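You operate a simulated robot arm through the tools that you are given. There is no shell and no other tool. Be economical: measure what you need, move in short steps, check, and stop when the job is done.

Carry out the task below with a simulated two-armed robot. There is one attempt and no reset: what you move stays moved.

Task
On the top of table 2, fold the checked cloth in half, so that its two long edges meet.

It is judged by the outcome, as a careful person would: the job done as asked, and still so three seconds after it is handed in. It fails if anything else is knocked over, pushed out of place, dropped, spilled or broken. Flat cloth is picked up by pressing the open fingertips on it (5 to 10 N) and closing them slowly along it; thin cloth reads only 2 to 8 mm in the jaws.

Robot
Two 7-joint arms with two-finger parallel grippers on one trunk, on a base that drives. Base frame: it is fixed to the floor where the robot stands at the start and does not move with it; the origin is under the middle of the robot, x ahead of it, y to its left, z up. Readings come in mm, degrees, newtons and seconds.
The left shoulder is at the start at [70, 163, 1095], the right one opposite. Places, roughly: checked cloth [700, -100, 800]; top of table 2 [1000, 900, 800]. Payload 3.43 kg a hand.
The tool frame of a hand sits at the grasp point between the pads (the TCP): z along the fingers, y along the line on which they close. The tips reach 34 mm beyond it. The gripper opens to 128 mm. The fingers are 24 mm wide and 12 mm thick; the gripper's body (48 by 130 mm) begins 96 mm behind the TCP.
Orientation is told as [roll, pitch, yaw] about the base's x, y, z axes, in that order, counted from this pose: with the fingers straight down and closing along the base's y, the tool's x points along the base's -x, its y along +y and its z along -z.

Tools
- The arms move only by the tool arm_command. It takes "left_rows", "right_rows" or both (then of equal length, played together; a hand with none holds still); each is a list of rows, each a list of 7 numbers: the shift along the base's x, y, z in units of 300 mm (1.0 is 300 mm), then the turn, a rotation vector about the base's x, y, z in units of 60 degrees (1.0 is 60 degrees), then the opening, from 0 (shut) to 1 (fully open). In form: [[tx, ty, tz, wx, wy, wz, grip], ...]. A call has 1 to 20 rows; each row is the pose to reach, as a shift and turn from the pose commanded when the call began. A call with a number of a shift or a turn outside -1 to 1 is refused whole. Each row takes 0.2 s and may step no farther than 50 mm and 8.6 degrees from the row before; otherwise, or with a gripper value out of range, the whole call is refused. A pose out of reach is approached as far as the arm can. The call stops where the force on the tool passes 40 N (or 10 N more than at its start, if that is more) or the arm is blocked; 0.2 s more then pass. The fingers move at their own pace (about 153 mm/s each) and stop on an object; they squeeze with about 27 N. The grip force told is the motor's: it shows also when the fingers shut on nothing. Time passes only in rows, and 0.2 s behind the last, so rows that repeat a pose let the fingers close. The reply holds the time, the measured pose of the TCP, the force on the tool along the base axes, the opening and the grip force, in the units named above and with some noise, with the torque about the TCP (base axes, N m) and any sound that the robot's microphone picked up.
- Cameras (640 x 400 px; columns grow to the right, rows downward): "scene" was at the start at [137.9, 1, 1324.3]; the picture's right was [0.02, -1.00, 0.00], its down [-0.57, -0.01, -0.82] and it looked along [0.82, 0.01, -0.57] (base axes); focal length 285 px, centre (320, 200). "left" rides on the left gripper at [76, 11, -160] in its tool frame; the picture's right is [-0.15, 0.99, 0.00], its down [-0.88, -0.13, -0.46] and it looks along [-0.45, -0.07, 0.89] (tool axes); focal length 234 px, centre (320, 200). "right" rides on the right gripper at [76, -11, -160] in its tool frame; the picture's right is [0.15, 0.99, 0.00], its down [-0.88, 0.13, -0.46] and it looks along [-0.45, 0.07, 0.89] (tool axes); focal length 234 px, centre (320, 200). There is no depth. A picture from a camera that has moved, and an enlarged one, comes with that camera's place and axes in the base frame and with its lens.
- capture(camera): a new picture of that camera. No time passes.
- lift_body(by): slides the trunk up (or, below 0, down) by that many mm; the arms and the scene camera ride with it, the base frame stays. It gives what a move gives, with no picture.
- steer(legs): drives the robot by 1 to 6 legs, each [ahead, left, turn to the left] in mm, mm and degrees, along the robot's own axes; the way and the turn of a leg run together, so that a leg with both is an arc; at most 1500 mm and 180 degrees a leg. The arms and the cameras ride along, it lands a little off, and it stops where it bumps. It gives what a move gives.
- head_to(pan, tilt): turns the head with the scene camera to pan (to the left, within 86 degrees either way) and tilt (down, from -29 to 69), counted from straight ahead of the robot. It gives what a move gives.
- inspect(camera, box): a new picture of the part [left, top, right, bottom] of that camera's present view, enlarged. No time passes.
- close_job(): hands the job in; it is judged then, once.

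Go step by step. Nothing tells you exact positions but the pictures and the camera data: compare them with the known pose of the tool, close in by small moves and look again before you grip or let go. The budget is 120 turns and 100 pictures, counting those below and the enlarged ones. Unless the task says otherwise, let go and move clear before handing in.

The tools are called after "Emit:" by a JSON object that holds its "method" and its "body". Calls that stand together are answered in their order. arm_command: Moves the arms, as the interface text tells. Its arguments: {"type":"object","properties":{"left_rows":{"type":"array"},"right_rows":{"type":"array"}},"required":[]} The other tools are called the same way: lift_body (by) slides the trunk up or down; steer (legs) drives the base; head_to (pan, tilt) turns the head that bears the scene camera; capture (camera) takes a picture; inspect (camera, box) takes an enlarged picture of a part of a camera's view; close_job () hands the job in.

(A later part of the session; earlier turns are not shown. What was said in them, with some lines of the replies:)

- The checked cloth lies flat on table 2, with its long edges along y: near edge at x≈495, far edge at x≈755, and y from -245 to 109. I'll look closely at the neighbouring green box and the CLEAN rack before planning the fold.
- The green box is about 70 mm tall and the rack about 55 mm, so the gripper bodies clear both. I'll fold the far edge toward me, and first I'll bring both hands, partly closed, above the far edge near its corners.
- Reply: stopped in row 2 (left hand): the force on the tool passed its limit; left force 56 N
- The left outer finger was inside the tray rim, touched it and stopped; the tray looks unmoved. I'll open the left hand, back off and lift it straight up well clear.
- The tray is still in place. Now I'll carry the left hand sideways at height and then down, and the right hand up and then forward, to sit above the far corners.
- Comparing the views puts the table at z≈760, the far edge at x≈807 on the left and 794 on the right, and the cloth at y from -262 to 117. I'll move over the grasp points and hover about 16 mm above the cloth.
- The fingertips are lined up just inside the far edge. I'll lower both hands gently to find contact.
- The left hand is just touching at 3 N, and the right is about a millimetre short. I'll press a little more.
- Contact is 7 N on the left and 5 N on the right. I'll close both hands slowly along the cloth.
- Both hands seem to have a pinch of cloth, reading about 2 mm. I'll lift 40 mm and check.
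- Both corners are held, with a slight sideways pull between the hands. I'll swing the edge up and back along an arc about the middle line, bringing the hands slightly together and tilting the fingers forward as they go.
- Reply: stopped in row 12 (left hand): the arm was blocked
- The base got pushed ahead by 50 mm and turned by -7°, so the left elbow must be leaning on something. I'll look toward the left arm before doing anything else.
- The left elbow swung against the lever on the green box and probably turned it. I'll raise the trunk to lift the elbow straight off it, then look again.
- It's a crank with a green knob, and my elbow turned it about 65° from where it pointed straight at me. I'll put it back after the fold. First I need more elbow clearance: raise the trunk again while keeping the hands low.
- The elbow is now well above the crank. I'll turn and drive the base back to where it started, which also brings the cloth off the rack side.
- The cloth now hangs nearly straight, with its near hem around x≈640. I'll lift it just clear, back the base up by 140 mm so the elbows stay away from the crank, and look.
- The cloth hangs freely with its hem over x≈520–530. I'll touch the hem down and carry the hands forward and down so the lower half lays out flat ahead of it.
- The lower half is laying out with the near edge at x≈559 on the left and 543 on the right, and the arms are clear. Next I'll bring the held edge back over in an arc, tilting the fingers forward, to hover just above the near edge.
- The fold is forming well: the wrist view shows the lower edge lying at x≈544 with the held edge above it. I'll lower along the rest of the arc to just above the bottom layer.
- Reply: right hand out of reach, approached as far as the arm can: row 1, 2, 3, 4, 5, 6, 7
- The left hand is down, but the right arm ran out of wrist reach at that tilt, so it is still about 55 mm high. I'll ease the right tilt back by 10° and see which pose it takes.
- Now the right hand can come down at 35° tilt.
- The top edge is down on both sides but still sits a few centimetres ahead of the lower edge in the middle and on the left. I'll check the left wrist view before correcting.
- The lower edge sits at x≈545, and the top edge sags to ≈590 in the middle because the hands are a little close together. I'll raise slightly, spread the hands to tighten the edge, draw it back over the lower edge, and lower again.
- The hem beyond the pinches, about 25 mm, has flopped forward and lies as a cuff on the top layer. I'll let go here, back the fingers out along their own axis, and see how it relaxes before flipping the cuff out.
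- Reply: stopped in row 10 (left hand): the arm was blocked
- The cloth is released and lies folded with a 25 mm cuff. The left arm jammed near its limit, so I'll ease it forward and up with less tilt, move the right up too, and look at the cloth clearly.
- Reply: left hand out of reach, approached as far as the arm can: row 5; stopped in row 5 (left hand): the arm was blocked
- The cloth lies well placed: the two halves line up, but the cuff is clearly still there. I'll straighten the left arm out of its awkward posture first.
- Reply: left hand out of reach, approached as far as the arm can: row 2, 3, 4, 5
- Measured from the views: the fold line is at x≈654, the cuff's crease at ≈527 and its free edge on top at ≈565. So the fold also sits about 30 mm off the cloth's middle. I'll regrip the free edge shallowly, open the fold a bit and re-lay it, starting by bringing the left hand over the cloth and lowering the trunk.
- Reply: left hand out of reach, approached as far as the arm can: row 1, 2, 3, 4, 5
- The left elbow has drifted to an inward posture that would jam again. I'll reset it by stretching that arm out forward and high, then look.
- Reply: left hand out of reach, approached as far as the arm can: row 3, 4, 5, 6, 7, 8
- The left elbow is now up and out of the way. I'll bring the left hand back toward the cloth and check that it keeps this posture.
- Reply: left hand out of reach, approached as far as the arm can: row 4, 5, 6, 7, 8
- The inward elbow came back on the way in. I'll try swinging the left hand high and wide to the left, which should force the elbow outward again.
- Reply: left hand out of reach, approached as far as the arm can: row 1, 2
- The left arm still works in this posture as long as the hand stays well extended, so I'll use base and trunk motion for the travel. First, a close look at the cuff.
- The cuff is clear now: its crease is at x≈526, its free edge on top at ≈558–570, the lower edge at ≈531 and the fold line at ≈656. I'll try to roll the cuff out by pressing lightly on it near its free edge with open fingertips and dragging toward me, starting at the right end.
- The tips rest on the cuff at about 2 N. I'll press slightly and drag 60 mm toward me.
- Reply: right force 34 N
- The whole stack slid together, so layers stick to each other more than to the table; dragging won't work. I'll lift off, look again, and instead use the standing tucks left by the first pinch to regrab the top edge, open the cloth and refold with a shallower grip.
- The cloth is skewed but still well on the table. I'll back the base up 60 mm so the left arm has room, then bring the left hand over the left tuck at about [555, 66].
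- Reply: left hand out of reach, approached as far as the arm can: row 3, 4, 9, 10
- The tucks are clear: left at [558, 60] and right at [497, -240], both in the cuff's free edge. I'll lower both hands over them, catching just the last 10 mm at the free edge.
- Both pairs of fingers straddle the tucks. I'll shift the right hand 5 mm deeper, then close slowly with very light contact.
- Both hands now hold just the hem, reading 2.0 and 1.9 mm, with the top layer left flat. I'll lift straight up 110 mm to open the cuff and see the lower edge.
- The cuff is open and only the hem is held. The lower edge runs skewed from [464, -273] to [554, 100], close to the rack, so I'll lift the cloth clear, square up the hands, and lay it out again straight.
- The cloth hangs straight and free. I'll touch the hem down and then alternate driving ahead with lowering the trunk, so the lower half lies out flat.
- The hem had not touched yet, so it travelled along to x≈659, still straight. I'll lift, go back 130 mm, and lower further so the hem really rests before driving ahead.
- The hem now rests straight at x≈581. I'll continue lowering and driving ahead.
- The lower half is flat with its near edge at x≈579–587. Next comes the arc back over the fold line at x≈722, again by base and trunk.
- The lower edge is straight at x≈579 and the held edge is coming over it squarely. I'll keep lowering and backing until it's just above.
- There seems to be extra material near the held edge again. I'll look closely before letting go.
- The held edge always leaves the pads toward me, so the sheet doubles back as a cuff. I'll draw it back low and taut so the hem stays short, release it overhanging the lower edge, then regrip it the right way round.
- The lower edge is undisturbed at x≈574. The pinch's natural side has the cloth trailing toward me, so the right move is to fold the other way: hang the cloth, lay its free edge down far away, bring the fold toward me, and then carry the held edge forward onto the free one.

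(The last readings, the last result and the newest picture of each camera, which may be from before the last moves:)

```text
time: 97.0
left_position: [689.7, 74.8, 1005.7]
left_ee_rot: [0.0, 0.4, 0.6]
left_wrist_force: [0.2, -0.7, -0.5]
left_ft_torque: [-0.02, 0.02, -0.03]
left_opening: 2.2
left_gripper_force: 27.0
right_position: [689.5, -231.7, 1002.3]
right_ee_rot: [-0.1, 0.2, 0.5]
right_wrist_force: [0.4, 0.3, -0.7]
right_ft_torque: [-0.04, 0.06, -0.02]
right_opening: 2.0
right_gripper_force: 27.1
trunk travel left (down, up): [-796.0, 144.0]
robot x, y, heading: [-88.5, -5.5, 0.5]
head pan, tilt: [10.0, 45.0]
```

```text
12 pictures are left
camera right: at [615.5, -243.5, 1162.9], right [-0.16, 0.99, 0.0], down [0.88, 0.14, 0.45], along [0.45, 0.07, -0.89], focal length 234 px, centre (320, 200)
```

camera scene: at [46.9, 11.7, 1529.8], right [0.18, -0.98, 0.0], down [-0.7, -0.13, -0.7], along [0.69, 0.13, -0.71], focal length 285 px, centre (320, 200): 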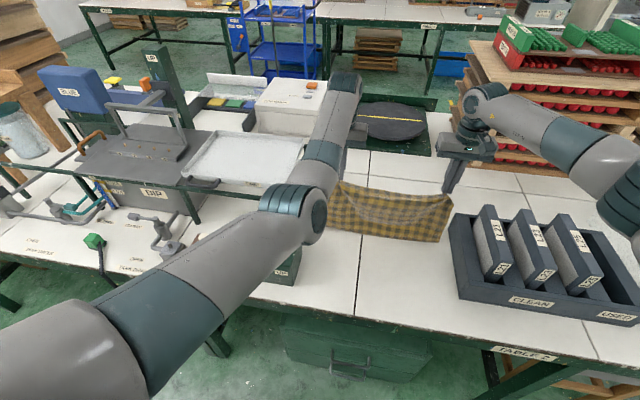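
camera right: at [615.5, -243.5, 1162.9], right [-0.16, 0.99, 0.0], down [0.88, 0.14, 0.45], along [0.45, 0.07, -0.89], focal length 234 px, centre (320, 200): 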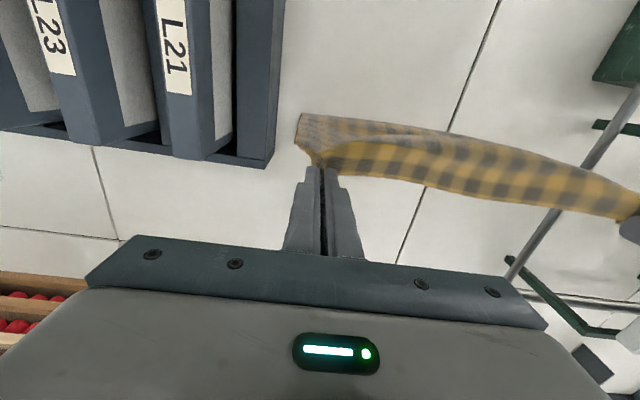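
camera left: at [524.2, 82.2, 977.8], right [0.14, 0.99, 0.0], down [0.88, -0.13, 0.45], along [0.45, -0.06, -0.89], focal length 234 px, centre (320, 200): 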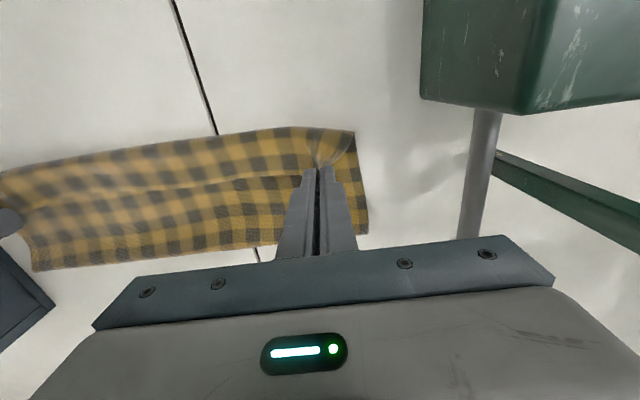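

The slack lies forward of x≈671 on the table, as I want. I'll lower further and back up until the hands are over the new fold line near x≈590.

Emit:
{"method": "lift_body", "body": {"by": -40}}

Emit:
{"method": "steer", "body": {"legs": [[-60, 0, 0]]}}

Emit:
{"method": "lift_body", "body": {"by": -35}}

Emit:
{"method": "steer", "body": {"legs": [[-50, 0, 0]]}}

Emit:
{"method": "capture", "body": {"camera": "right"}}

```text
time: 97.8
left_position: [685.2, 75.9, 969.5]
left_ee_rot: [0.2, 0.2, 0.7]
left_wrist_force: [0.7, 0.1, -0.6]
left_ft_torque: [0.02, -0.01, 0.0]
left_opening: 2.3
left_gripper_force: 26.7
right_position: [685.4, -231.5, 965.9]
right_ee_rot: [0.1, 0.1, 0.6]
right_wrist_force: [-0.9, -0.5, 0.2]
right_ft_torque: [0.04, -0.03, -0.02]
right_opening: 2.1
right_gripper_force: 26.9
trunk travel left (down, up): [-756.0, 184.0]
robot x, y, heading: [-86.5, -2.9, 0.5]
head pan, tilt: [10.0, 45.0]
```

```text
time: 98.8
left_position: [629.3, 75.1, 967.0]
left_ee_rot: [0.1, 0.5, 0.8]
left_wrist_force: [0.0, 0.2, -0.3]
left_ft_torque: [0.0, 0.01, -0.02]
left_opening: 2.2
left_gripper_force: 27.2
right_position: [630.4, -230.8, 963.8]
right_ee_rot: [0.0, 0.2, 0.6]
right_wrist_force: [0.6, 0.7, 0.1]
right_ft_torque: [0.01, 0.04, 0.01]
right_opening: 2.0
right_gripper_force: 27.2
trunk travel left (down, up): [-756.0, 184.0]
robot x, y, heading: [-144.6, -4.1, 0.7]
head pan, tilt: [10.0, 45.0]
```

```text
time: 99.5
left_position: [627.0, 76.0, 934.1]
left_ee_rot: [0.0, 0.3, 0.7]
left_wrist_force: [-0.3, -0.2, -0.6]
left_ft_torque: [0.02, -0.01, 0.01]
left_opening: 2.3
left_gripper_force: 26.7
right_position: [627.8, -229.8, 931.5]
right_ee_rot: [0.0, 0.1, 0.6]
right_wrist_force: [-0.3, 0.3, 0.3]
right_ft_torque: [-0.01, -0.01, -0.03]
right_opening: 1.9
right_gripper_force: 27.3
trunk travel left (down, up): [-721.0, 219.0]
robot x, y, heading: [-146.7, -4.4, 0.9]
head pan, tilt: [10.0, 45.0]
```

```text
time: 100.5
left_position: [578.9, 73.9, 931.4]
left_ee_rot: [0.1, 0.6, 0.6]
left_wrist_force: [-0.3, 0.3, -0.3]
left_ft_torque: [0.0, 0.03, 0.0]
left_opening: 2.0
left_gripper_force: 27.0
right_position: [579.5, -231.7, 928.2]
right_ee_rot: [0.1, 0.2, 0.6]
right_wrist_force: [0.5, -0.4, 0.0]
right_ft_torque: [0.02, 0.03, 0.0]
right_opening: 1.9
right_gripper_force: 27.2
trunk travel left (down, up): [-721.0, 219.0]
robot x, y, heading: [-195.3, -5.5, 0.6]
head pan, tilt: [10.0, 45.0]
```

```text
11 pictures are left
camera right: at [505.0, -244.6, 1088.6], right [-0.16, 0.99, 0.0], down [0.88, 0.14, 0.45], along [0.45, 0.07, -0.89], focal length 234 px, centre (320, 200)
```

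right: 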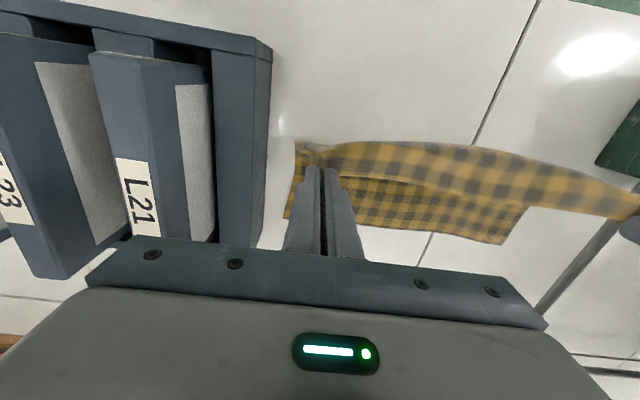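

Now the free far edge shows at x≈703 on the left and 712 on the right, the hands are right above the fold line, and the cloth bellies toward me as it should. I'll carry the held edge forward and down onto the free edge.

Emit:
{"method": "lift_body", "body": {"by": -10}}

Emit:
{"method": "steer", "body": {"legs": [[45, 0, 0]]}}

Emit:
{"method": "lift_body", "body": {"by": -25}}

Emit:
{"method": "steer", "body": {"legs": [[36, 0, 0]]}}

Emit:
{"method": "lift_body", "body": {"by": -35}}

Emit:
{"method": "steer", "body": {"legs": [[27, 0, 0]]}}

Emit:
{"method": "capture", "body": {"camera": "right"}}

```text
time: 101.0
left_position: [577.4, 75.2, 923.4]
left_ee_rot: [0.1, 0.4, 0.6]
left_wrist_force: [0.3, -0.2, -0.4]
left_ft_torque: [0.03, 0.02, -0.03]
left_opening: 2.0
left_gripper_force: 27.5
right_position: [579.4, -232.1, 919.9]
right_ee_rot: [0.0, 0.1, 0.7]
right_wrist_force: [-0.4, -0.6, -1.0]
right_ft_torque: [0.02, 0.02, 0.02]
right_opening: 1.7
right_gripper_force: 27.3
trunk travel left (down, up): [-711.0, 229.0]
robot x, y, heading: [-194.4, -3.9, 0.6]
head pan, tilt: [10.0, 45.0]
```

```text
time: 102.0
left_position: [619.8, 74.8, 924.0]
left_ee_rot: [0.0, 0.3, 0.6]
left_wrist_force: [-0.1, -0.6, 0.6]
left_ft_torque: [0.01, -0.03, -0.02]
left_opening: 1.9
left_gripper_force: 26.9
right_position: [621.8, -231.7, 922.0]
right_ee_rot: [0.0, 0.0, 0.5]
right_wrist_force: [-0.8, 0.7, -0.2]
right_ft_torque: [0.01, -0.02, 0.04]
right_opening: 1.8
right_gripper_force: 27.0
trunk travel left (down, up): [-711.0, 229.0]
robot x, y, heading: [-153.2, -6.0, 0.6]
head pan, tilt: [10.0, 45.0]
```

```text
time: 102.7
left_position: [622.3, 74.4, 897.7]
left_ee_rot: [0.1, 0.4, 0.6]
left_wrist_force: [1.0, -0.6, -0.5]
left_ft_torque: [0.0, 0.02, 0.01]
left_opening: 2.4
left_gripper_force: 26.4
right_position: [622.9, -233.0, 894.5]
right_ee_rot: [0.0, 0.1, 0.6]
right_wrist_force: [0.8, 0.5, 0.4]
right_ft_torque: [-0.01, 0.0, -0.01]
right_opening: 1.7
right_gripper_force: 26.7
trunk travel left (down, up): [-686.0, 254.0]
robot x, y, heading: [-149.7, -3.9, 0.5]
head pan, tilt: [10.0, 45.0]
```

```text
time: 103.5
left_position: [655.3, 74.2, 900.6]
left_ee_rot: [0.1, 0.3, 0.6]
left_wrist_force: [0.1, 0.2, 0.6]
left_ft_torque: [0.02, -0.02, -0.01]
left_opening: 2.0
left_gripper_force: 26.5
right_position: [655.8, -232.3, 897.0]
right_ee_rot: [-0.1, -0.1, 0.6]
right_wrist_force: [-0.8, 0.7, 0.3]
right_ft_torque: [-0.01, 0.03, -0.01]
right_opening: 1.9
right_gripper_force: 27.4
trunk travel left (down, up): [-686.0, 254.0]
robot x, y, heading: [-116.8, -4.3, 0.6]
head pan, tilt: [10.0, 45.0]
```

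```text
time: 104.3
left_position: [656.6, 73.4, 863.6]
left_ee_rot: [0.1, 0.4, 0.6]
left_wrist_force: [-0.5, 0.3, -0.1]
left_ft_torque: [-0.01, 0.03, -0.02]
left_opening: 1.9
left_gripper_force: 26.2
right_position: [658.4, -232.4, 861.3]
right_ee_rot: [0.0, 0.0, 0.5]
right_wrist_force: [0.7, -0.2, 0.3]
right_ft_torque: [0.03, -0.03, -0.04]
right_opening: 2.0
right_gripper_force: 26.7
trunk travel left (down, up): [-651.0, 289.0]
robot x, y, heading: [-118.8, -6.2, 0.8]
head pan, tilt: [10.0, 45.0]
```

```text
time: 105.1
left_position: [681.9, 74.7, 865.5]
left_ee_rot: [0.2, 0.3, 0.5]
left_wrist_force: [-0.3, -0.2, 0.5]
left_ft_torque: [0.01, -0.01, 0.01]
left_opening: 2.2
left_gripper_force: 26.4
right_position: [681.6, -232.3, 862.9]
right_ee_rot: [0.0, -0.2, 0.6]
right_wrist_force: [0.7, 0.5, 0.6]
right_ft_torque: [0.01, 0.0, -0.02]
right_opening: 2.1
right_gripper_force: 27.1
trunk travel left (down, up): [-651.0, 289.0]
robot x, y, heading: [-91.4, 1.5, 0.3]
head pan, tilt: [10.0, 45.0]
```

```text
10 pictures are left
camera right: at [606.4, -244.2, 1022.1], right [-0.16, 0.99, 0.0], down [0.88, 0.14, 0.46], along [0.45, 0.07, -0.89], focal length 234 px, centre (320, 200)
```

right: 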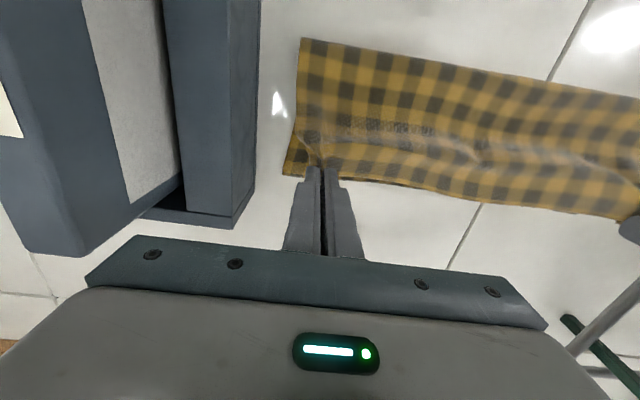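

The sheet is folding cleanly with the fold at x≈576 and the far corner at [709, -271]. I'll lower the rest of the way and move up to the far edge.

Emit:
{"method": "lift_body", "body": {"by": -38}}

Emit:
{"method": "steer", "body": {"legs": [[17, 0, 0]]}}

Emit:
{"method": "lift_body", "body": {"by": -12}}

Emit:
{"method": "inspect", "body": {"camera": "right", "box": [260, 20, 640, 250]}}

Emit:
{"method": "inspect", "body": {"camera": "left", "box": [60, 40, 400, 250]}}

```text
time: 106.0
left_position: [681.2, 74.3, 826.3]
left_ee_rot: [0.1, 0.2, 0.5]
left_wrist_force: [-1.5, -0.1, -0.2]
left_ft_torque: [0.01, -0.03, 0.0]
left_opening: 2.1
left_gripper_force: 26.9
right_position: [682.1, -231.7, 823.6]
right_ee_rot: [0.1, 0.0, 0.4]
right_wrist_force: [-1.5, 0.3, -0.5]
right_ft_torque: [0.03, 0.0, 0.01]
right_opening: 1.6
right_gripper_force: 26.9
trunk travel left (down, up): [-613.0, 327.0]
robot x, y, heading: [-90.1, -3.6, 0.4]
head pan, tilt: [10.0, 45.0]
```

```text
time: 106.7
left_position: [698.9, 74.0, 826.3]
left_ee_rot: [0.1, 0.3, 0.5]
left_wrist_force: [-0.2, -0.6, 0.5]
left_ft_torque: [0.0, 0.01, 0.01]
left_opening: 2.0
left_gripper_force: 26.9
right_position: [697.4, -231.9, 823.9]
right_ee_rot: [-0.1, 0.0, 0.5]
right_wrist_force: [-0.6, -0.4, -0.3]
right_ft_torque: [0.01, 0.01, -0.02]
right_opening: 1.7
right_gripper_force: 27.2
trunk travel left (down, up): [-613.0, 327.0]
robot x, y, heading: [-73.2, -1.4, 1.0]
head pan, tilt: [10.0, 45.0]
```

```text
time: 107.3
left_position: [699.0, 73.8, 813.7]
left_ee_rot: [0.0, 0.2, 0.5]
left_wrist_force: [0.7, 0.0, -0.9]
left_ft_torque: [0.01, -0.01, -0.02]
left_opening: 2.1
left_gripper_force: 27.5
right_position: [699.4, -232.6, 811.1]
right_ee_rot: [0.0, 0.0, 0.5]
right_wrist_force: [0.2, 1.1, -0.3]
right_ft_torque: [0.01, -0.05, -0.03]
right_opening: 2.0
right_gripper_force: 27.2
trunk travel left (down, up): [-601.0, 339.0]
robot x, y, heading: [-77.2, -5.9, 0.5]
head pan, tilt: [10.0, 45.0]
```

```text
1.68 times, centred on (450, 135) of right
camera zoom: at [624.6, -244.2, 970.8], right [-0.16, 0.99, 0.0], down [0.88, 0.14, 0.46], along [0.45, 0.07, -0.89], focal length 394 px, centre (101, 310)
```

zoom: 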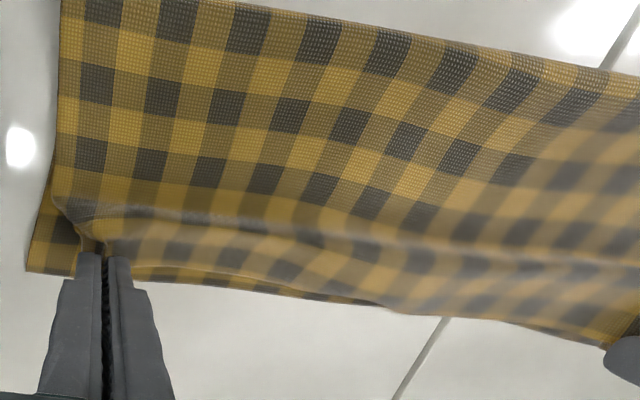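

```text
1.88 times, centred on (230, 145) of left
camera zoom: at [624.9, 84.6, 974.3], right [0.14, 0.99, 0.0], down [0.88, -0.12, 0.45], along [0.45, -0.06, -0.89], focal length 441 px, centre (489, 304)
```

zoom: 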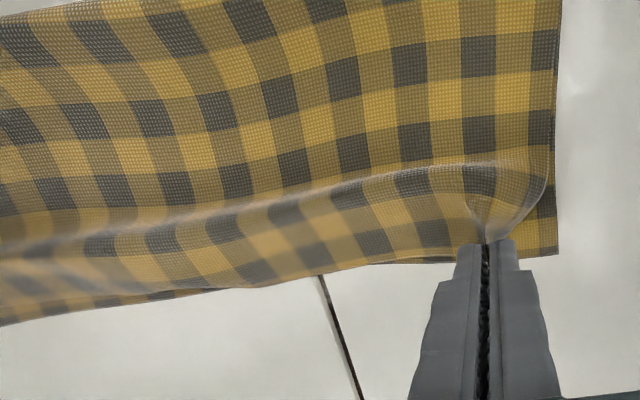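

The free edge lies straight at x≈711 and the held edge is 10 mm short of it, with no cuff. I'll nudge forward 11 mm, spread slightly and set it down.

Emit:
{"method": "arm_command", "body": {"left_rows": [[0.017, 0.003, -0.007, 0, 0, 0, 0], [0.037, 0.007, -0.017, 0, 0, 0, 0], [0.037, 0.007, -0.03, 0, 0, 0, 0], [0.037, 0.007, -0.043, 0, 0, 0, 0], [0.037, 0.007, -0.048, 0, 0, 0, 0], [0.037, 0.007, -0.048, 0, 0, 0, 0]], "right_rows": [[0.017, -0.01, -0.007, 0, 0, 0, 0], [0.038, -0.02, -0.017, 0, 0, 0, 0], [0.038, -0.02, -0.027, 0, 0, 0, 0], [0.038, -0.02, -0.035, 0, 0, 0, 0], [0.038, -0.02, -0.04, 0, 0, 0, 0], [0.038, -0.02, -0.04, 0, 0, 0, 0]]}}

Emit:
{"method": "inspect", "body": {"camera": "right", "box": [260, 20, 640, 250]}}

```text
time: 108.7
left_position: [710.5, 76.1, 799.2]
left_ee_rot: [0.1, 0.2, 0.5]
left_wrist_force: [0.8, 0.5, -1.3]
left_ft_torque: [0.0, -0.01, 0.0]
left_opening: 2.1
left_gripper_force: 26.7
right_position: [712.3, -237.7, 799.1]
right_ee_rot: [0.0, 0.0, 0.5]
right_wrist_force: [1.1, 0.0, 0.2]
right_ft_torque: [0.03, -0.01, 0.0]
right_opening: 1.9
right_gripper_force: 27.0
trunk travel left (down, up): [-601.0, 339.0]
robot x, y, heading: [-75.1, -2.2, 0.7]
head pan, tilt: [10.0, 45.0]
```

```text
1.68 times, centred on (450, 135) of right
camera zoom: at [636.6, -250.3, 959.2], right [-0.16, 0.99, 0.0], down [0.88, 0.14, 0.46], along [0.45, 0.07, -0.89], focal length 394 px, centre (101, 310)
```

zoom: 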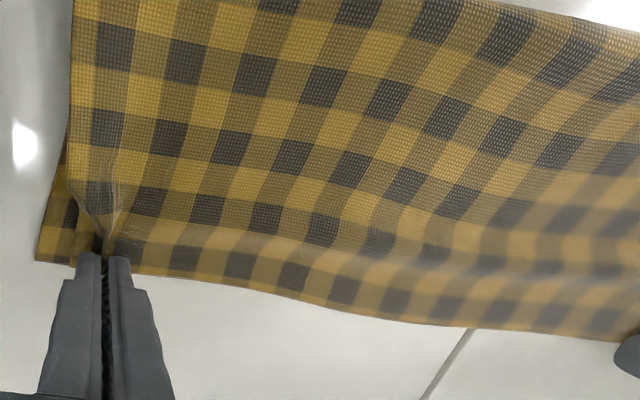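

The edges now coincide. I'll open the fingers slowly and lift straight up.

Emit:
{"method": "arm_command", "body": {"left_rows": [[0, 0, 0, 0, 0, 0, 0.04], [0, 0, 0, 0, 0, 0, 0.08], [0, 0, 0.002, 0, 0, 0, 0.12], [0, 0, 0.004, 0, 0, 0, 0.16], [0, 0, 0.01, 0, 0, 0, 0.2], [0, 0, 0.02, 0, 0, 0, 0.22], [0, 0, 0.05, 0, 0, 0, 0.22], [0, 0, 0.1, 0, 0, 0, 0.22], [0, 0, 0.2, 0, 0, 0, 0.22], [0, 0, 0.35, 0, 0, 0, 0.22], [0, 0, 0.35, 0, 0, 0, 0.22]], "right_rows": [[0, 0, 0, 0, 0, 0, 0.04], [0, 0, 0, 0, 0, 0, 0.08], [0, 0, 0.002, 0, 0, 0, 0.12], [0, 0, 0.004, 0, 0, 0, 0.16], [0, 0, 0.01, 0, 0, 0, 0.2], [0, 0, 0.02, 0, 0, 0, 0.22], [0, 0, 0.05, 0, 0, 0, 0.22], [0, 0, 0.1, 0, 0, 0, 0.22], [0, 0, 0.2, 0, 0, 0, 0.22], [0, 0, 0.35, 0, 0, 0, 0.22], [0, 0, 0.35, 0, 0, 0, 0.22]]}}

Emit:
{"method": "capture", "body": {"camera": "right"}}

```text
time: 111.1
left_position: [708.9, 76.1, 903.2]
left_ee_rot: [0.1, 0.5, 0.5]
left_wrist_force: [0.2, -0.6, -0.6]
left_ft_torque: [0.01, 0.06, 0.0]
left_opening: 28.2
left_gripper_force: 0.1
right_position: [710.9, -235.9, 902.3]
right_ee_rot: [0.1, 0.1, 0.5]
right_wrist_force: [0.2, 0.1, 0.4]
right_ft_torque: [-0.01, -0.01, -0.01]
right_opening: 28.2
right_gripper_force: 0.1
trunk travel left (down, up): [-601.0, 339.0]
robot x, y, heading: [-74.1, -4.7, 0.4]
head pan, tilt: [10.0, 45.0]
```

```text
6 pictures are left
camera right: at [636.6, -248.8, 1063.0], right [-0.16, 0.99, 0.0], down [0.88, 0.14, 0.45], along [0.45, 0.07, -0.89], focal length 234 px, centre (320, 200)
```

right: 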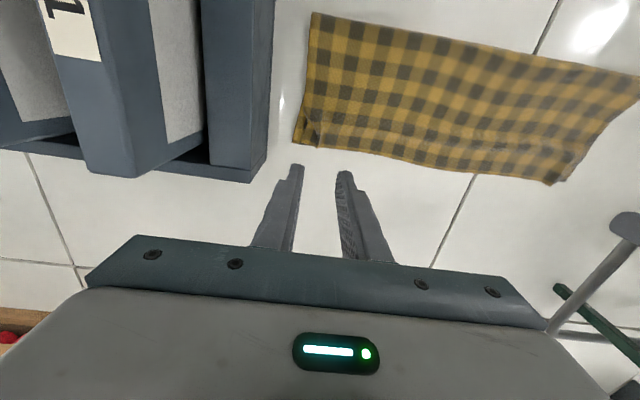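

The cloth is now folded neatly in half with its long edges together. What's left is to put back the crank that my elbow turned, so I'll raise both hands, back up a little and look at it.

Emit:
{"method": "arm_command", "body": {"left_rows": [[0, 0, 0.15, 0, 0, 0, 0.22], [0, 0, 0.3, 0, 0, 0, 0.22], [0, 0, 0.45, 0, 0, 0, 0.22], [0, 0.15, 0.55, 0, 0, 0, 0.22], [-0.05, 0.3, 0.6, 0, 0, 0, 0.22], [-0.1, 0.45, 0.6, 0, 0, 0, 0.22], [-0.15, 0.6, 0.6, 0, 0, 0, 0.22]], "right_rows": [[0, 0, 0.15, 0, 0, 0, 0.22], [0, 0, 0.3, 0, 0, 0, 0.22], [0, 0, 0.4, 0, 0, 0, 0.22], [0, 0, 0.4, 0, 0, 0, 0.22], [0, 0, 0.4, 0, 0, 0, 0.22], [0, 0, 0.4, 0, 0, 0, 0.22], [0, 0, 0.4, 0, 0, 0, 0.22]]}}

Emit:
{"method": "steer", "body": {"legs": [[-90, 0, 0]]}}

Emit:
{"method": "head_to", "body": {"pan": 25, "tilt": 42}}

Emit:
{"method": "capture", "body": {"camera": "scene"}}

```text
refused: row 4 steps farther than a row can; nothing moved
```

```text
time: 112.2
left_position: [621.5, 77.0, 903.7]
left_ee_rot: [0.1, 0.3, 0.7]
left_wrist_force: [0.3, 0.1, 1.4]
left_ft_torque: [0.0, 0.0, 0.02]
left_opening: 28.3
left_gripper_force: 0.1
right_position: [623.4, -235.1, 904.7]
right_ee_rot: [0.0, 0.0, 0.6]
right_wrist_force: [0.3, 0.7, -0.4]
right_ft_torque: [0.0, -0.02, -0.01]
right_opening: 28.1
right_gripper_force: 0.0
trunk travel left (down, up): [-601.0, 339.0]
robot x, y, heading: [-158.6, -4.2, 0.7]
head pan, tilt: [10.0, 45.0]
```

```text
time: 113.0
left_position: [620.3, 78.1, 900.7]
left_ee_rot: [0.0, 0.4, 0.6]
left_wrist_force: [0.3, 0.2, 0.3]
left_ft_torque: [0.01, -0.01, -0.01]
left_opening: 28.1
left_gripper_force: 0.1
right_position: [623.9, -236.3, 903.6]
right_ee_rot: [0.0, 0.0, 0.5]
right_wrist_force: [-0.4, 0.5, 0.3]
right_ft_torque: [0.0, 0.0, 0.01]
right_opening: 28.2
right_gripper_force: 0.0
trunk travel left (down, up): [-601.0, 339.0]
robot x, y, heading: [-168.7, -1.8, 0.7]
head pan, tilt: [25.0, 42.0]
```

```text
5 pictures are left
camera scene: at [-37.8, 32.4, 1339.7], right [0.43, -0.9, 0.0], down [-0.6, -0.29, -0.74], along [0.67, 0.32, -0.67], focal length 285 px, centre (320, 200)
```

scene: 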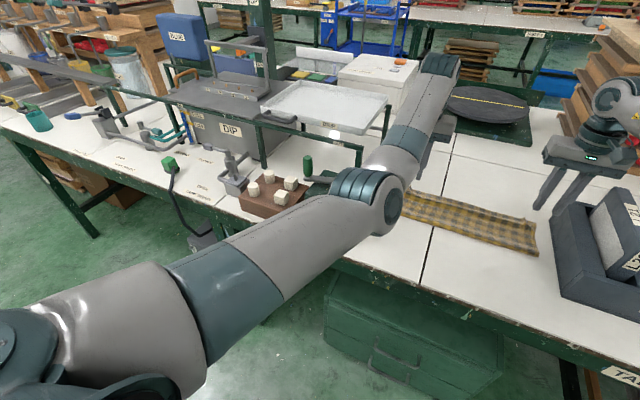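

The cloth looks right and undisturbed. I'll raise the left hand high and bring it above the crank to measure it.

Emit:
{"method": "arm_command", "body": {"left_rows": [[0, 0, 0.15, 0, 0, 0, 0.22], [0, 0, 0.3, 0, 0, 0, 0.22], [0, 0, 0.45, 0, 0, 0, 0.22], [0, 0.12, 0.52, 0, 0, 0, 0.22], [-0.03, 0.26, 0.55, 0, 0, 0, 0.22], [-0.06, 0.4, 0.55, 0, 0, 0, 0.22], [-0.09, 0.54, 0.55, 0, 0, 0, 0.22], [-0.12, 0.68, 0.55, 0, 0, 0, 0.22], [-0.17, 0.8, 0.55, 0, 0, 0, 0.22], [-0.25, 0.85, 0.55, 0, 0, 0, 0.22], [-0.33, 0.85, 0.55, 0, 0, 0, 0.22]], "right_rows": [[0, 0, 0.1, 0, 0, 0, 0.22], [0, 0, 0.2, 0, 0, 0, 0.22], [0, 0, 0.2, 0, 0, 0, 0.22], [0, 0, 0.2, 0, 0, 0, 0.22], [0, 0, 0.2, 0, 0, 0, 0.22], [0, 0, 0.2, 0, 0, 0, 0.22], [0, 0, 0.2, 0, 0, 0, 0.22], [0, 0, 0.2, 0, 0, 0, 0.22], [0, 0, 0.2, 0, 0, 0, 0.22], [0, 0, 0.2, 0, 0, 0, 0.22], [0, 0, 0.2, 0, 0, 0, 0.22]]}}

Emit:
{"method": "capture", "body": {"camera": "left"}}

```text
time: 115.4
left_position: [519.4, 331.3, 1066.4]
left_ee_rot: [0.2, 0.3, 0.6]
left_wrist_force: [-0.5, -0.1, -0.4]
left_ft_torque: [-0.01, 0.01, 0.01]
left_opening: 28.6
left_gripper_force: 0.0
right_position: [622.6, -236.3, 963.2]
right_ee_rot: [0.0, 0.1, 0.6]
right_wrist_force: [0.2, 0.1, -0.4]
right_ft_torque: [0.0, -0.01, 0.03]
right_opening: 28.3
right_gripper_force: 0.0
trunk travel left (down, up): [-601.0, 339.0]
robot x, y, heading: [-162.0, 0.5, 0.6]
head pan, tilt: [25.0, 42.0]
```

```text
4 pictures are left
camera left: at [446.2, 342.5, 1226.7], right [0.14, 0.99, 0.0], down [0.88, -0.12, 0.45], along [0.45, -0.06, -0.89], focal length 234 px, centre (320, 200)
```

left: 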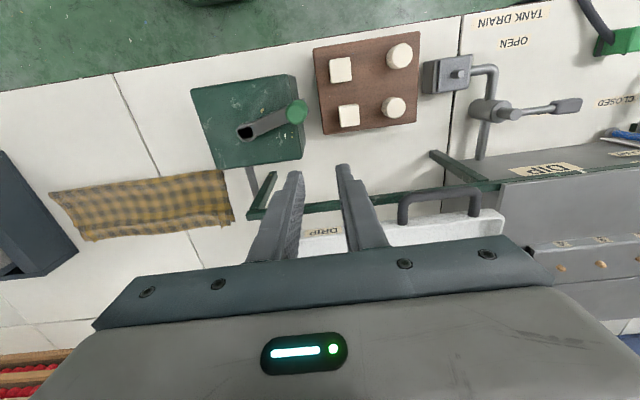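

Intersecting the views puts the crank's pivot at about [495, 230] and its knob now at about [468, 315], top at z≈963. Originally the knob was at about [409, 229]. I'll back the base up for reach, then hover the open left hand over the knob.

Emit:
{"method": "steer", "body": {"legs": [[-120, 0, 0]]}}

Emit:
{"method": "arm_command", "body": {"left_rows": [[0.1, -0.02, 0, 0, 0, 0, 0.5], [0.2, -0.04, 0, 0, 0, 0, 0.5], [0.23, -0.053, -0.08, 0, 0, 0, 0.5], [0.23, -0.053, -0.16, 0, 0, 0, 0.5], [0.23, -0.053, -0.2, 0, 0, 0, 0.5], [0.23, -0.053, -0.2, 0, 0, 0, 0.5]]}}

Emit:
{"method": "inspect", "body": {"camera": "left", "box": [200, 40, 460, 220]}}

```text
time: 116.6
left_position: [401.3, 331.9, 1065.6]
left_ee_rot: [0.2, 0.3, 0.7]
left_wrist_force: [0.8, 0.4, -0.4]
left_ft_torque: [0.05, -0.03, -0.05]
left_opening: 28.3
left_gripper_force: 0.1
right_position: [503.5, -236.5, 962.9]
right_ee_rot: [0.0, 0.0, 0.8]
right_wrist_force: [-0.9, -0.5, 0.0]
right_ft_torque: [0.0, 0.01, 0.0]
right_opening: 28.4
right_gripper_force: 0.1
trunk travel left (down, up): [-601.0, 339.0]
robot x, y, heading: [-279.2, -1.9, 0.9]
head pan, tilt: [25.0, 42.0]
```

```text
time: 118.0
left_position: [471.0, 315.3, 1005.7]
left_ee_rot: [0.1, 0.4, 0.7]
left_wrist_force: [-0.2, -0.2, -0.8]
left_ft_torque: [-0.01, -0.01, -0.04]
left_opening: 63.7
left_gripper_force: 0.0
right_position: [502.4, -236.9, 963.0]
right_ee_rot: [0.0, -0.1, 0.7]
right_wrist_force: [0.3, 0.2, 0.3]
right_ft_torque: [-0.01, -0.01, 0.02]
right_opening: 28.2
right_gripper_force: 0.0
trunk travel left (down, up): [-601.0, 339.0]
robot x, y, heading: [-280.9, -7.3, 0.6]
head pan, tilt: [25.0, 42.0]
```

```text
2.22 times, centred on (330, 130) of left
camera zoom: at [396.2, 326.6, 1165.8], right [0.14, 0.99, 0.0], down [0.88, -0.12, 0.45], along [0.45, -0.06, -0.89], focal length 520 px, centre (298, 356)
```

zoom: 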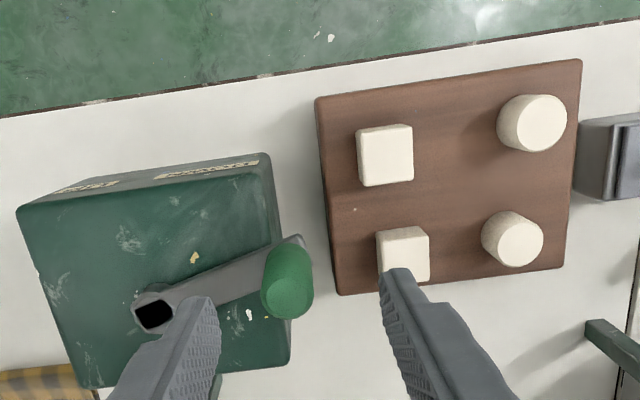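

The knob sits midway between the fingertips. I'll lower over it to just above the crank arm and close gently.

Emit:
{"method": "arm_command", "body": {"left_rows": [[-0.008, -0.007, -0.05, 0, 0, 0, 0.5], [-0.008, -0.007, -0.1, 0, 0, 0, 0.5], [-0.008, -0.007, -0.15, 0, 0, 0, 0.5], [-0.008, -0.007, -0.19, 0, 0, 0, 0.5], [-0.008, -0.007, -0.19, 0, 0, 0, 0.4], [-0.008, -0.007, -0.19, 0, 0, 0, 0.33], [-0.008, -0.007, -0.19, 0, 0, 0, 0.27], [-0.008, -0.007, -0.19, 0, 0, 0, 0.22], [-0.008, -0.007, -0.19, 0, 0, 0, 0.18], [-0.008, -0.007, -0.19, 0, 0, 0, 0.14], [-0.008, -0.007, -0.19, 0, 0, 0, 0.1]]}}

```text
time: 120.4
left_position: [469.5, 310.7, 949.0]
left_ee_rot: [0.0, 0.5, 0.5]
left_wrist_force: [3.0, -13.7, -2.4]
left_ft_torque: [-0.61, 0.06, -0.11]
left_opening: 23.0
left_gripper_force: 45.3
right_position: [503.4, -237.1, 962.8]
right_ee_rot: [0.2, 0.1, 0.6]
right_wrist_force: [0.0, 0.8, 0.1]
right_ft_torque: [0.0, -0.01, -0.02]
right_opening: 28.4
right_gripper_force: 0.0
trunk travel left (down, up): [-601.0, 339.0]
robot x, y, heading: [-281.6, -4.9, 0.5]
head pan, tilt: [25.0, 42.0]
```

I have the knob, 23 mm wide. I'll swing it slowly along its circle, first a third of the way, watching the forces.

Emit:
{"method": "arm_command", "body": {"left_rows": [[0, -0.008, 0, 0, 0, 0, 0.1], [-0.018, -0.015, 0, 0, 0, 0, 0.1], [-0.035, -0.023, 0, 0, 0, 0, 0.1], [-0.052, -0.033, 0, 0, 0, 0, 0.1], [-0.069, -0.042, 0, 0, 0, 0, 0.1], [-0.085, -0.054, 0, 0, 0, 0, 0.1], [-0.1, -0.066, 0, 0, 0, 0, 0.1], [-0.1, -0.066, 0, 0, 0, 0, 0.1]]}}

```text
time: 122.2
left_position: [436.9, 294.3, 949.6]
left_ee_rot: [0.1, 0.4, 0.7]
left_wrist_force: [-0.7, 4.2, -0.5]
left_ft_torque: [-0.16, -0.95, 0.01]
left_opening: 23.2
left_gripper_force: 45.7
right_position: [501.9, -235.1, 962.2]
right_ee_rot: [0.1, 0.1, 0.7]
right_wrist_force: [-0.3, -0.6, -0.5]
right_ft_torque: [0.01, -0.03, -0.01]
right_opening: 28.3
right_gripper_force: 0.1
trunk travel left (down, up): [-601.0, 339.0]
robot x, y, heading: [-285.8, -0.2, 0.7]
head pan, tilt: [25.0, 42.0]
```

Emit:
{"method": "arm_command", "body": {"left_rows": [[-0.014, -0.014, 0, 0, 0, 0, 0.1], [-0.027, -0.028, 0, 0, 0, 0, 0.1], [-0.039, -0.043, 0, 0, 0, 0, 0.1], [-0.05, -0.059, 0, 0, 0, 0, 0.1], [-0.06, -0.076, 0, 0, 0, 0, 0.1], [-0.068, -0.094, 0, 0, 0, 0, 0.1], [-0.076, -0.112, 0, 0, 0, 0, 0.1], [-0.082, -0.13, 0, 0, 0, 0, 0.1], [-0.087, -0.149, 0, 0, 0, 0, 0.1], [-0.09, -0.168, 0, 0, 0, 0, 0.1], [-0.092, -0.188, 0, 0, 0, 0, 0.1], [-0.092, -0.207, 0, 0, 0, 0, 0.1], [-0.092, -0.207, 0, 0, 0, 0, 0.1]]}}

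```text
time: 123.8
left_position: [428.3, 286.2, 949.9]
left_ee_rot: [0.4, 0.6, 1.5]
left_wrist_force: [-11.3, 9.9, 4.7]
left_ft_torque: [-0.81, 0.0, 0.05]
left_opening: 23.2
left_gripper_force: 44.6
left hand out of reach, approached as far as the arm can: row 3, 4, 5, 6, 7
right_position: [502.8, -234.1, 964.0]
right_ee_rot: [0.0, -0.1, 0.9]
right_wrist_force: [-0.5, -0.4, -0.9]
right_ft_torque: [0.01, 0.06, -0.04]
right_opening: 28.2
right_gripper_force: 0.2
trunk travel left (down, up): [-601.0, 339.0]
robot x, y, heading: [-284.6, -3.3, 1.1]
head pan, tilt: [25.0, 42.0]
stopped in row 7 (left hand): the force on the tool passed its limit (the readings are from after the stop); the commanded pose is now the measured one
```

The arm reached its inner limit, so I'll let the knob go, lift off, back the base up 90 mm, and regrip at the same spot.

Emit:
{"method": "arm_command", "body": {"left_rows": [[0, 0, 0, 0, 0, 0, 0.25], [0, 0, 0, 0, 0, 0, 0.5], [0, 0, 0.08, 0, 0, 0, 0.5], [0, 0, 0.2, 0, 0, 0, 0.5], [0, 0, 0.27, 0, 0, 0, 0.5]]}}

Emit:
{"method": "steer", "body": {"legs": [[-90, 0, 0]]}}

```text
time: 125.0
left_position: [432.6, 286.9, 1027.7]
left_ee_rot: [0.3, 0.6, 1.0]
left_wrist_force: [1.1, 0.0, 0.4]
left_ft_torque: [0.0, 0.0, -0.02]
left_opening: 64.3
left_gripper_force: 0.0
left hand out of reach, approached as far as the arm can: row 4, 5
right_position: [502.2, -233.9, 962.5]
right_ee_rot: [0.1, 0.0, 0.8]
right_wrist_force: [0.0, -0.1, -0.1]
right_ft_torque: [0.01, 0.02, 0.01]
right_opening: 28.1
right_gripper_force: 0.0
trunk travel left (down, up): [-601.0, 339.0]
robot x, y, heading: [-282.2, -5.4, 0.7]
head pan, tilt: [25.0, 42.0]
```

```text
time: 126.1
left_position: [342.7, 285.8, 1028.5]
left_ee_rot: [0.4, 0.6, 1.1]
left_wrist_force: [-0.5, -0.2, -0.3]
left_ft_torque: [0.01, 0.0, 0.0]
left_opening: 64.0
left_gripper_force: 0.0
right_position: [414.5, -237.1, 963.4]
right_ee_rot: [0.0, 0.0, 0.8]
right_wrist_force: [-0.3, 0.3, 0.3]
right_ft_torque: [0.0, 0.01, 0.0]
right_opening: 28.4
right_gripper_force: 0.1
trunk travel left (down, up): [-601.0, 339.0]
robot x, y, heading: [-370.1, -7.4, 0.9]
head pan, tilt: [25.0, 42.0]
```

Emit:
{"method": "arm_command", "body": {"left_rows": [[0.1, 0, 0, 0, 0, 0, 0.5], [0.2, 0, 0, 0, 0, 0, 0.5], [0.287, 0, -0.02, 0, 0, -0.015, 0.5], [0.287, 0, -0.08, 0, 0, -0.015, 0.5], [0.287, 0, -0.14, 0, 0, -0.015, 0.5], [0.287, 0, -0.2, 0, 0, -0.015, 0.5], [0.287, 0, -0.26, 0, 0, -0.015, 0.5], [0.287, 0, -0.265, 0, 0, -0.015, 0.4], [0.287, 0, -0.265, 0, 0, -0.015, 0.33], [0.287, 0, -0.265, 0, 0, -0.015, 0.27], [0.287, 0, -0.265, 0, 0, -0.015, 0.22], [0.287, 0, -0.265, 0, 0, -0.015, 0.17], [0.287, 0, -0.265, 0, 0, -0.015, 0.1], [0.287, 0, -0.265, 0, 0, -0.015, 0.1]]}}

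```text
time: 129.1
left_position: [427.6, 285.7, 948.0]
left_ee_rot: [0.2, 0.7, 0.2]
left_wrist_force: [-2.8, 3.1, -1.5]
left_ft_torque: [-0.58, -0.13, -0.02]
left_opening: 23.5
left_gripper_force: 44.8
right_position: [414.6, -235.0, 964.2]
right_ee_rot: [0.1, 0.0, 0.8]
right_wrist_force: [0.3, 0.5, -0.2]
right_ft_torque: [0.02, -0.02, 0.01]
right_opening: 28.2
right_gripper_force: 0.1
trunk travel left (down, up): [-601.0, 339.0]
robot x, y, heading: [-372.7, -4.8, 0.8]
head pan, tilt: [25.0, 42.0]
```

Emit:
{"method": "arm_command", "body": {"left_rows": [[-0.011, -0.015, 0, 0, 0, 0, 0.1], [-0.021, -0.032, 0, 0, 0, 0, 0.1], [-0.031, -0.05, 0, 0, 0, 0, 0.1], [-0.04, -0.068, 0, 0, 0, 0, 0.1], [-0.048, -0.087, 0, 0, 0, 0, 0.1], [-0.054, -0.106, 0, 0, 0, 0, 0.1], [-0.059, -0.125, 0, 0, 0, 0, 0.1], [-0.063, -0.145, 0, 0, 0, 0, 0.1], [-0.065, -0.165, 0, 0, 0, 0, 0.1], [-0.065, -0.186, 0, 0, 0, 0, 0.1], [-0.065, -0.186, 0, 0, 0, 0, 0.1]]}}

```text
time: 131.5
left_position: [408.0, 232.5, 947.1]
left_ee_rot: [0.1, 0.8, 0.2]
left_wrist_force: [-19.8, 8.9, -12.4]
left_ft_torque: [-0.32, 0.86, 0.01]
left_opening: 23.2
left_gripper_force: 45.3
right_position: [414.1, -234.3, 964.0]
right_ee_rot: [-0.1, 0.0, 0.8]
right_wrist_force: [0.5, -0.5, 0.1]
right_ft_torque: [0.01, 0.01, -0.04]
right_opening: 28.0
right_gripper_force: 0.1
trunk travel left (down, up): [-601.0, 339.0]
robot x, y, heading: [-375.1, -6.2, 0.9]
head pan, tilt: [25.0, 42.0]
```

The knob is back at about [408, 232], where it started. I'll open, lift clear, and check.

Emit:
{"method": "arm_command", "body": {"left_rows": [[0, 0, 0, 0, 0, 0, 0.2], [0, 0, 0, 0, 0, 0, 0.35], [0, 0, 0, 0, 0, 0, 0.5], [0, 0, 0.08, 0, 0, 0, 0.5], [0, 0, 0.2, 0, 0, 0, 0.5], [0, 0, 0.3, 0, 0, 0, 0.5], [0, 0, 0.36, 0, 0, 0, 0.5]]}}

Emit:
{"method": "steer", "body": {"legs": [[-130, 0, 0]]}}

Emit:
{"method": "head_to", "body": {"pan": 10, "tilt": 30}}

Emit:
{"method": "capture", "body": {"camera": "scene"}}

```text
time: 133.1
left_position: [409.9, 229.5, 1058.9]
left_ee_rot: [0.3, 0.6, 0.2]
left_wrist_force: [0.0, -0.3, -0.3]
left_ft_torque: [-0.03, -0.01, -0.01]
left_opening: 64.0
left_gripper_force: 0.1
right_position: [414.2, -236.6, 963.6]
right_ee_rot: [0.0, 0.0, 0.8]
right_wrist_force: [0.0, 0.7, -0.1]
right_ft_torque: [0.04, -0.02, -0.05]
right_opening: 27.9
right_gripper_force: 0.1
trunk travel left (down, up): [-601.0, 339.0]
robot x, y, heading: [-370.6, -6.5, 0.7]
head pan, tilt: [25.0, 42.0]
```

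```text
time: 134.3
left_position: [283.5, 226.1, 1057.1]
left_ee_rot: [0.3, 0.7, 0.0]
left_wrist_force: [-0.2, -0.6, 0.6]
left_ft_torque: [0.01, -0.03, -0.01]
left_opening: 64.1
left_gripper_force: 0.0
right_position: [287.5, -238.7, 961.7]
right_ee_rot: [0.0, 0.0, 0.7]
right_wrist_force: [-0.3, 0.2, 0.3]
right_ft_torque: [0.01, -0.04, 0.01]
right_opening: 28.3
right_gripper_force: 0.0
trunk travel left (down, up): [-601.0, 339.0]
robot x, y, heading: [-503.3, -9.1, 0.7]
head pan, tilt: [25.0, 42.0]
```

```text
time: 135.1
left_position: [282.8, 226.2, 1058.1]
left_ee_rot: [0.3, 0.5, 0.1]
left_wrist_force: [-0.6, 0.2, -0.2]
left_ft_torque: [0.0, 0.03, -0.02]
left_opening: 63.8
left_gripper_force: 0.1
right_position: [286.6, -238.7, 963.0]
right_ee_rot: [0.0, 0.0, 0.7]
right_wrist_force: [0.1, -0.1, -0.3]
right_ft_torque: [-0.01, -0.04, 0.03]
right_opening: 28.5
right_gripper_force: 0.1
trunk travel left (down, up): [-601.0, 339.0]
robot x, y, heading: [-497.8, -3.6, 0.9]
head pan, tilt: [10.0, 30.0]
```

```text
2 pictures are left
camera scene: at [-361.4, 9.3, 1358.0], right [0.19, -0.98, 0.0], down [-0.49, -0.09, -0.87], along [0.85, 0.16, -0.5], focal length 285 px, centre (320, 200)
```

scene: 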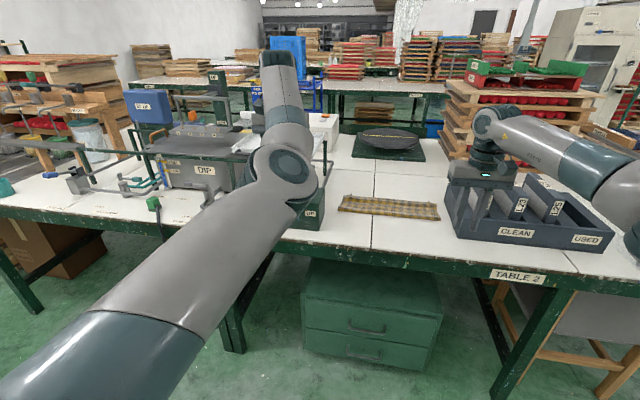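

Emit:
{"method": "capture", "body": {"camera": "left"}}

Emit:
{"method": "inspect", "body": {"camera": "scene", "box": [290, 160, 490, 270]}}

```text
1 pictures are left
camera left: at [209.5, 237.2, 1218.6], right [0.14, 0.99, 0.0], down [0.89, -0.13, 0.45], along [0.44, -0.06, -0.9], focal length 234 px, centre (320, 200)
```

left: 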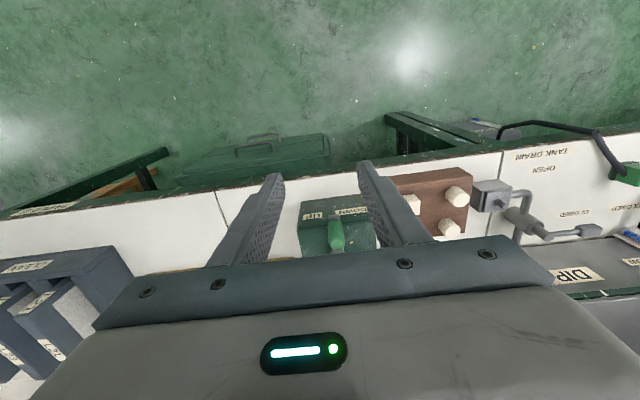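

```text
3.20 times, centred on (390, 215) of scene
camera zoom: at [-361.4, 9.3, 1358.0], right [0.19, -0.98, 0.0], down [-0.49, -0.09, -0.87], along [0.85, 0.16, -0.5], focal length 913 px, centre (96, 152)
```

zoom: 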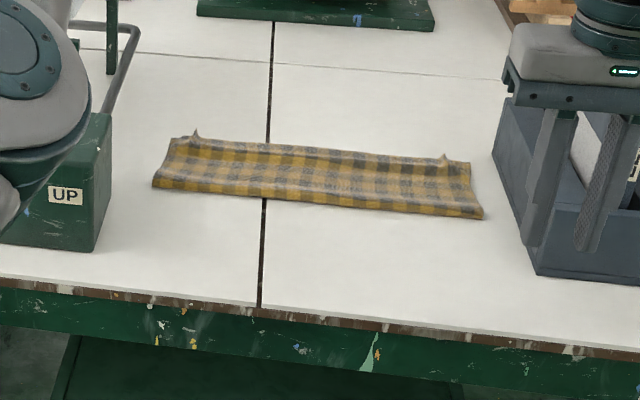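

The cloth lies folded in half with its long edges together, the crank points the way it did at the start, everything else stands where it was, and both hands are clear. I'll hand in.

Emit:
{"method": "close_job", "body": {}}

```text
The job is handed in.
```

I folded the checked cloth in half on table 2 with its long edges together and handed the job in; two small tucks about 10 mm high still stand where the fingers held the edge.

My left elbow knocked the crank on the green box round by about 70° partway through. I turned it back by hand to within a few millimetres of where it started. A left finger also pressed against the tray rim early on, and the tray looked unmoved afterwards.
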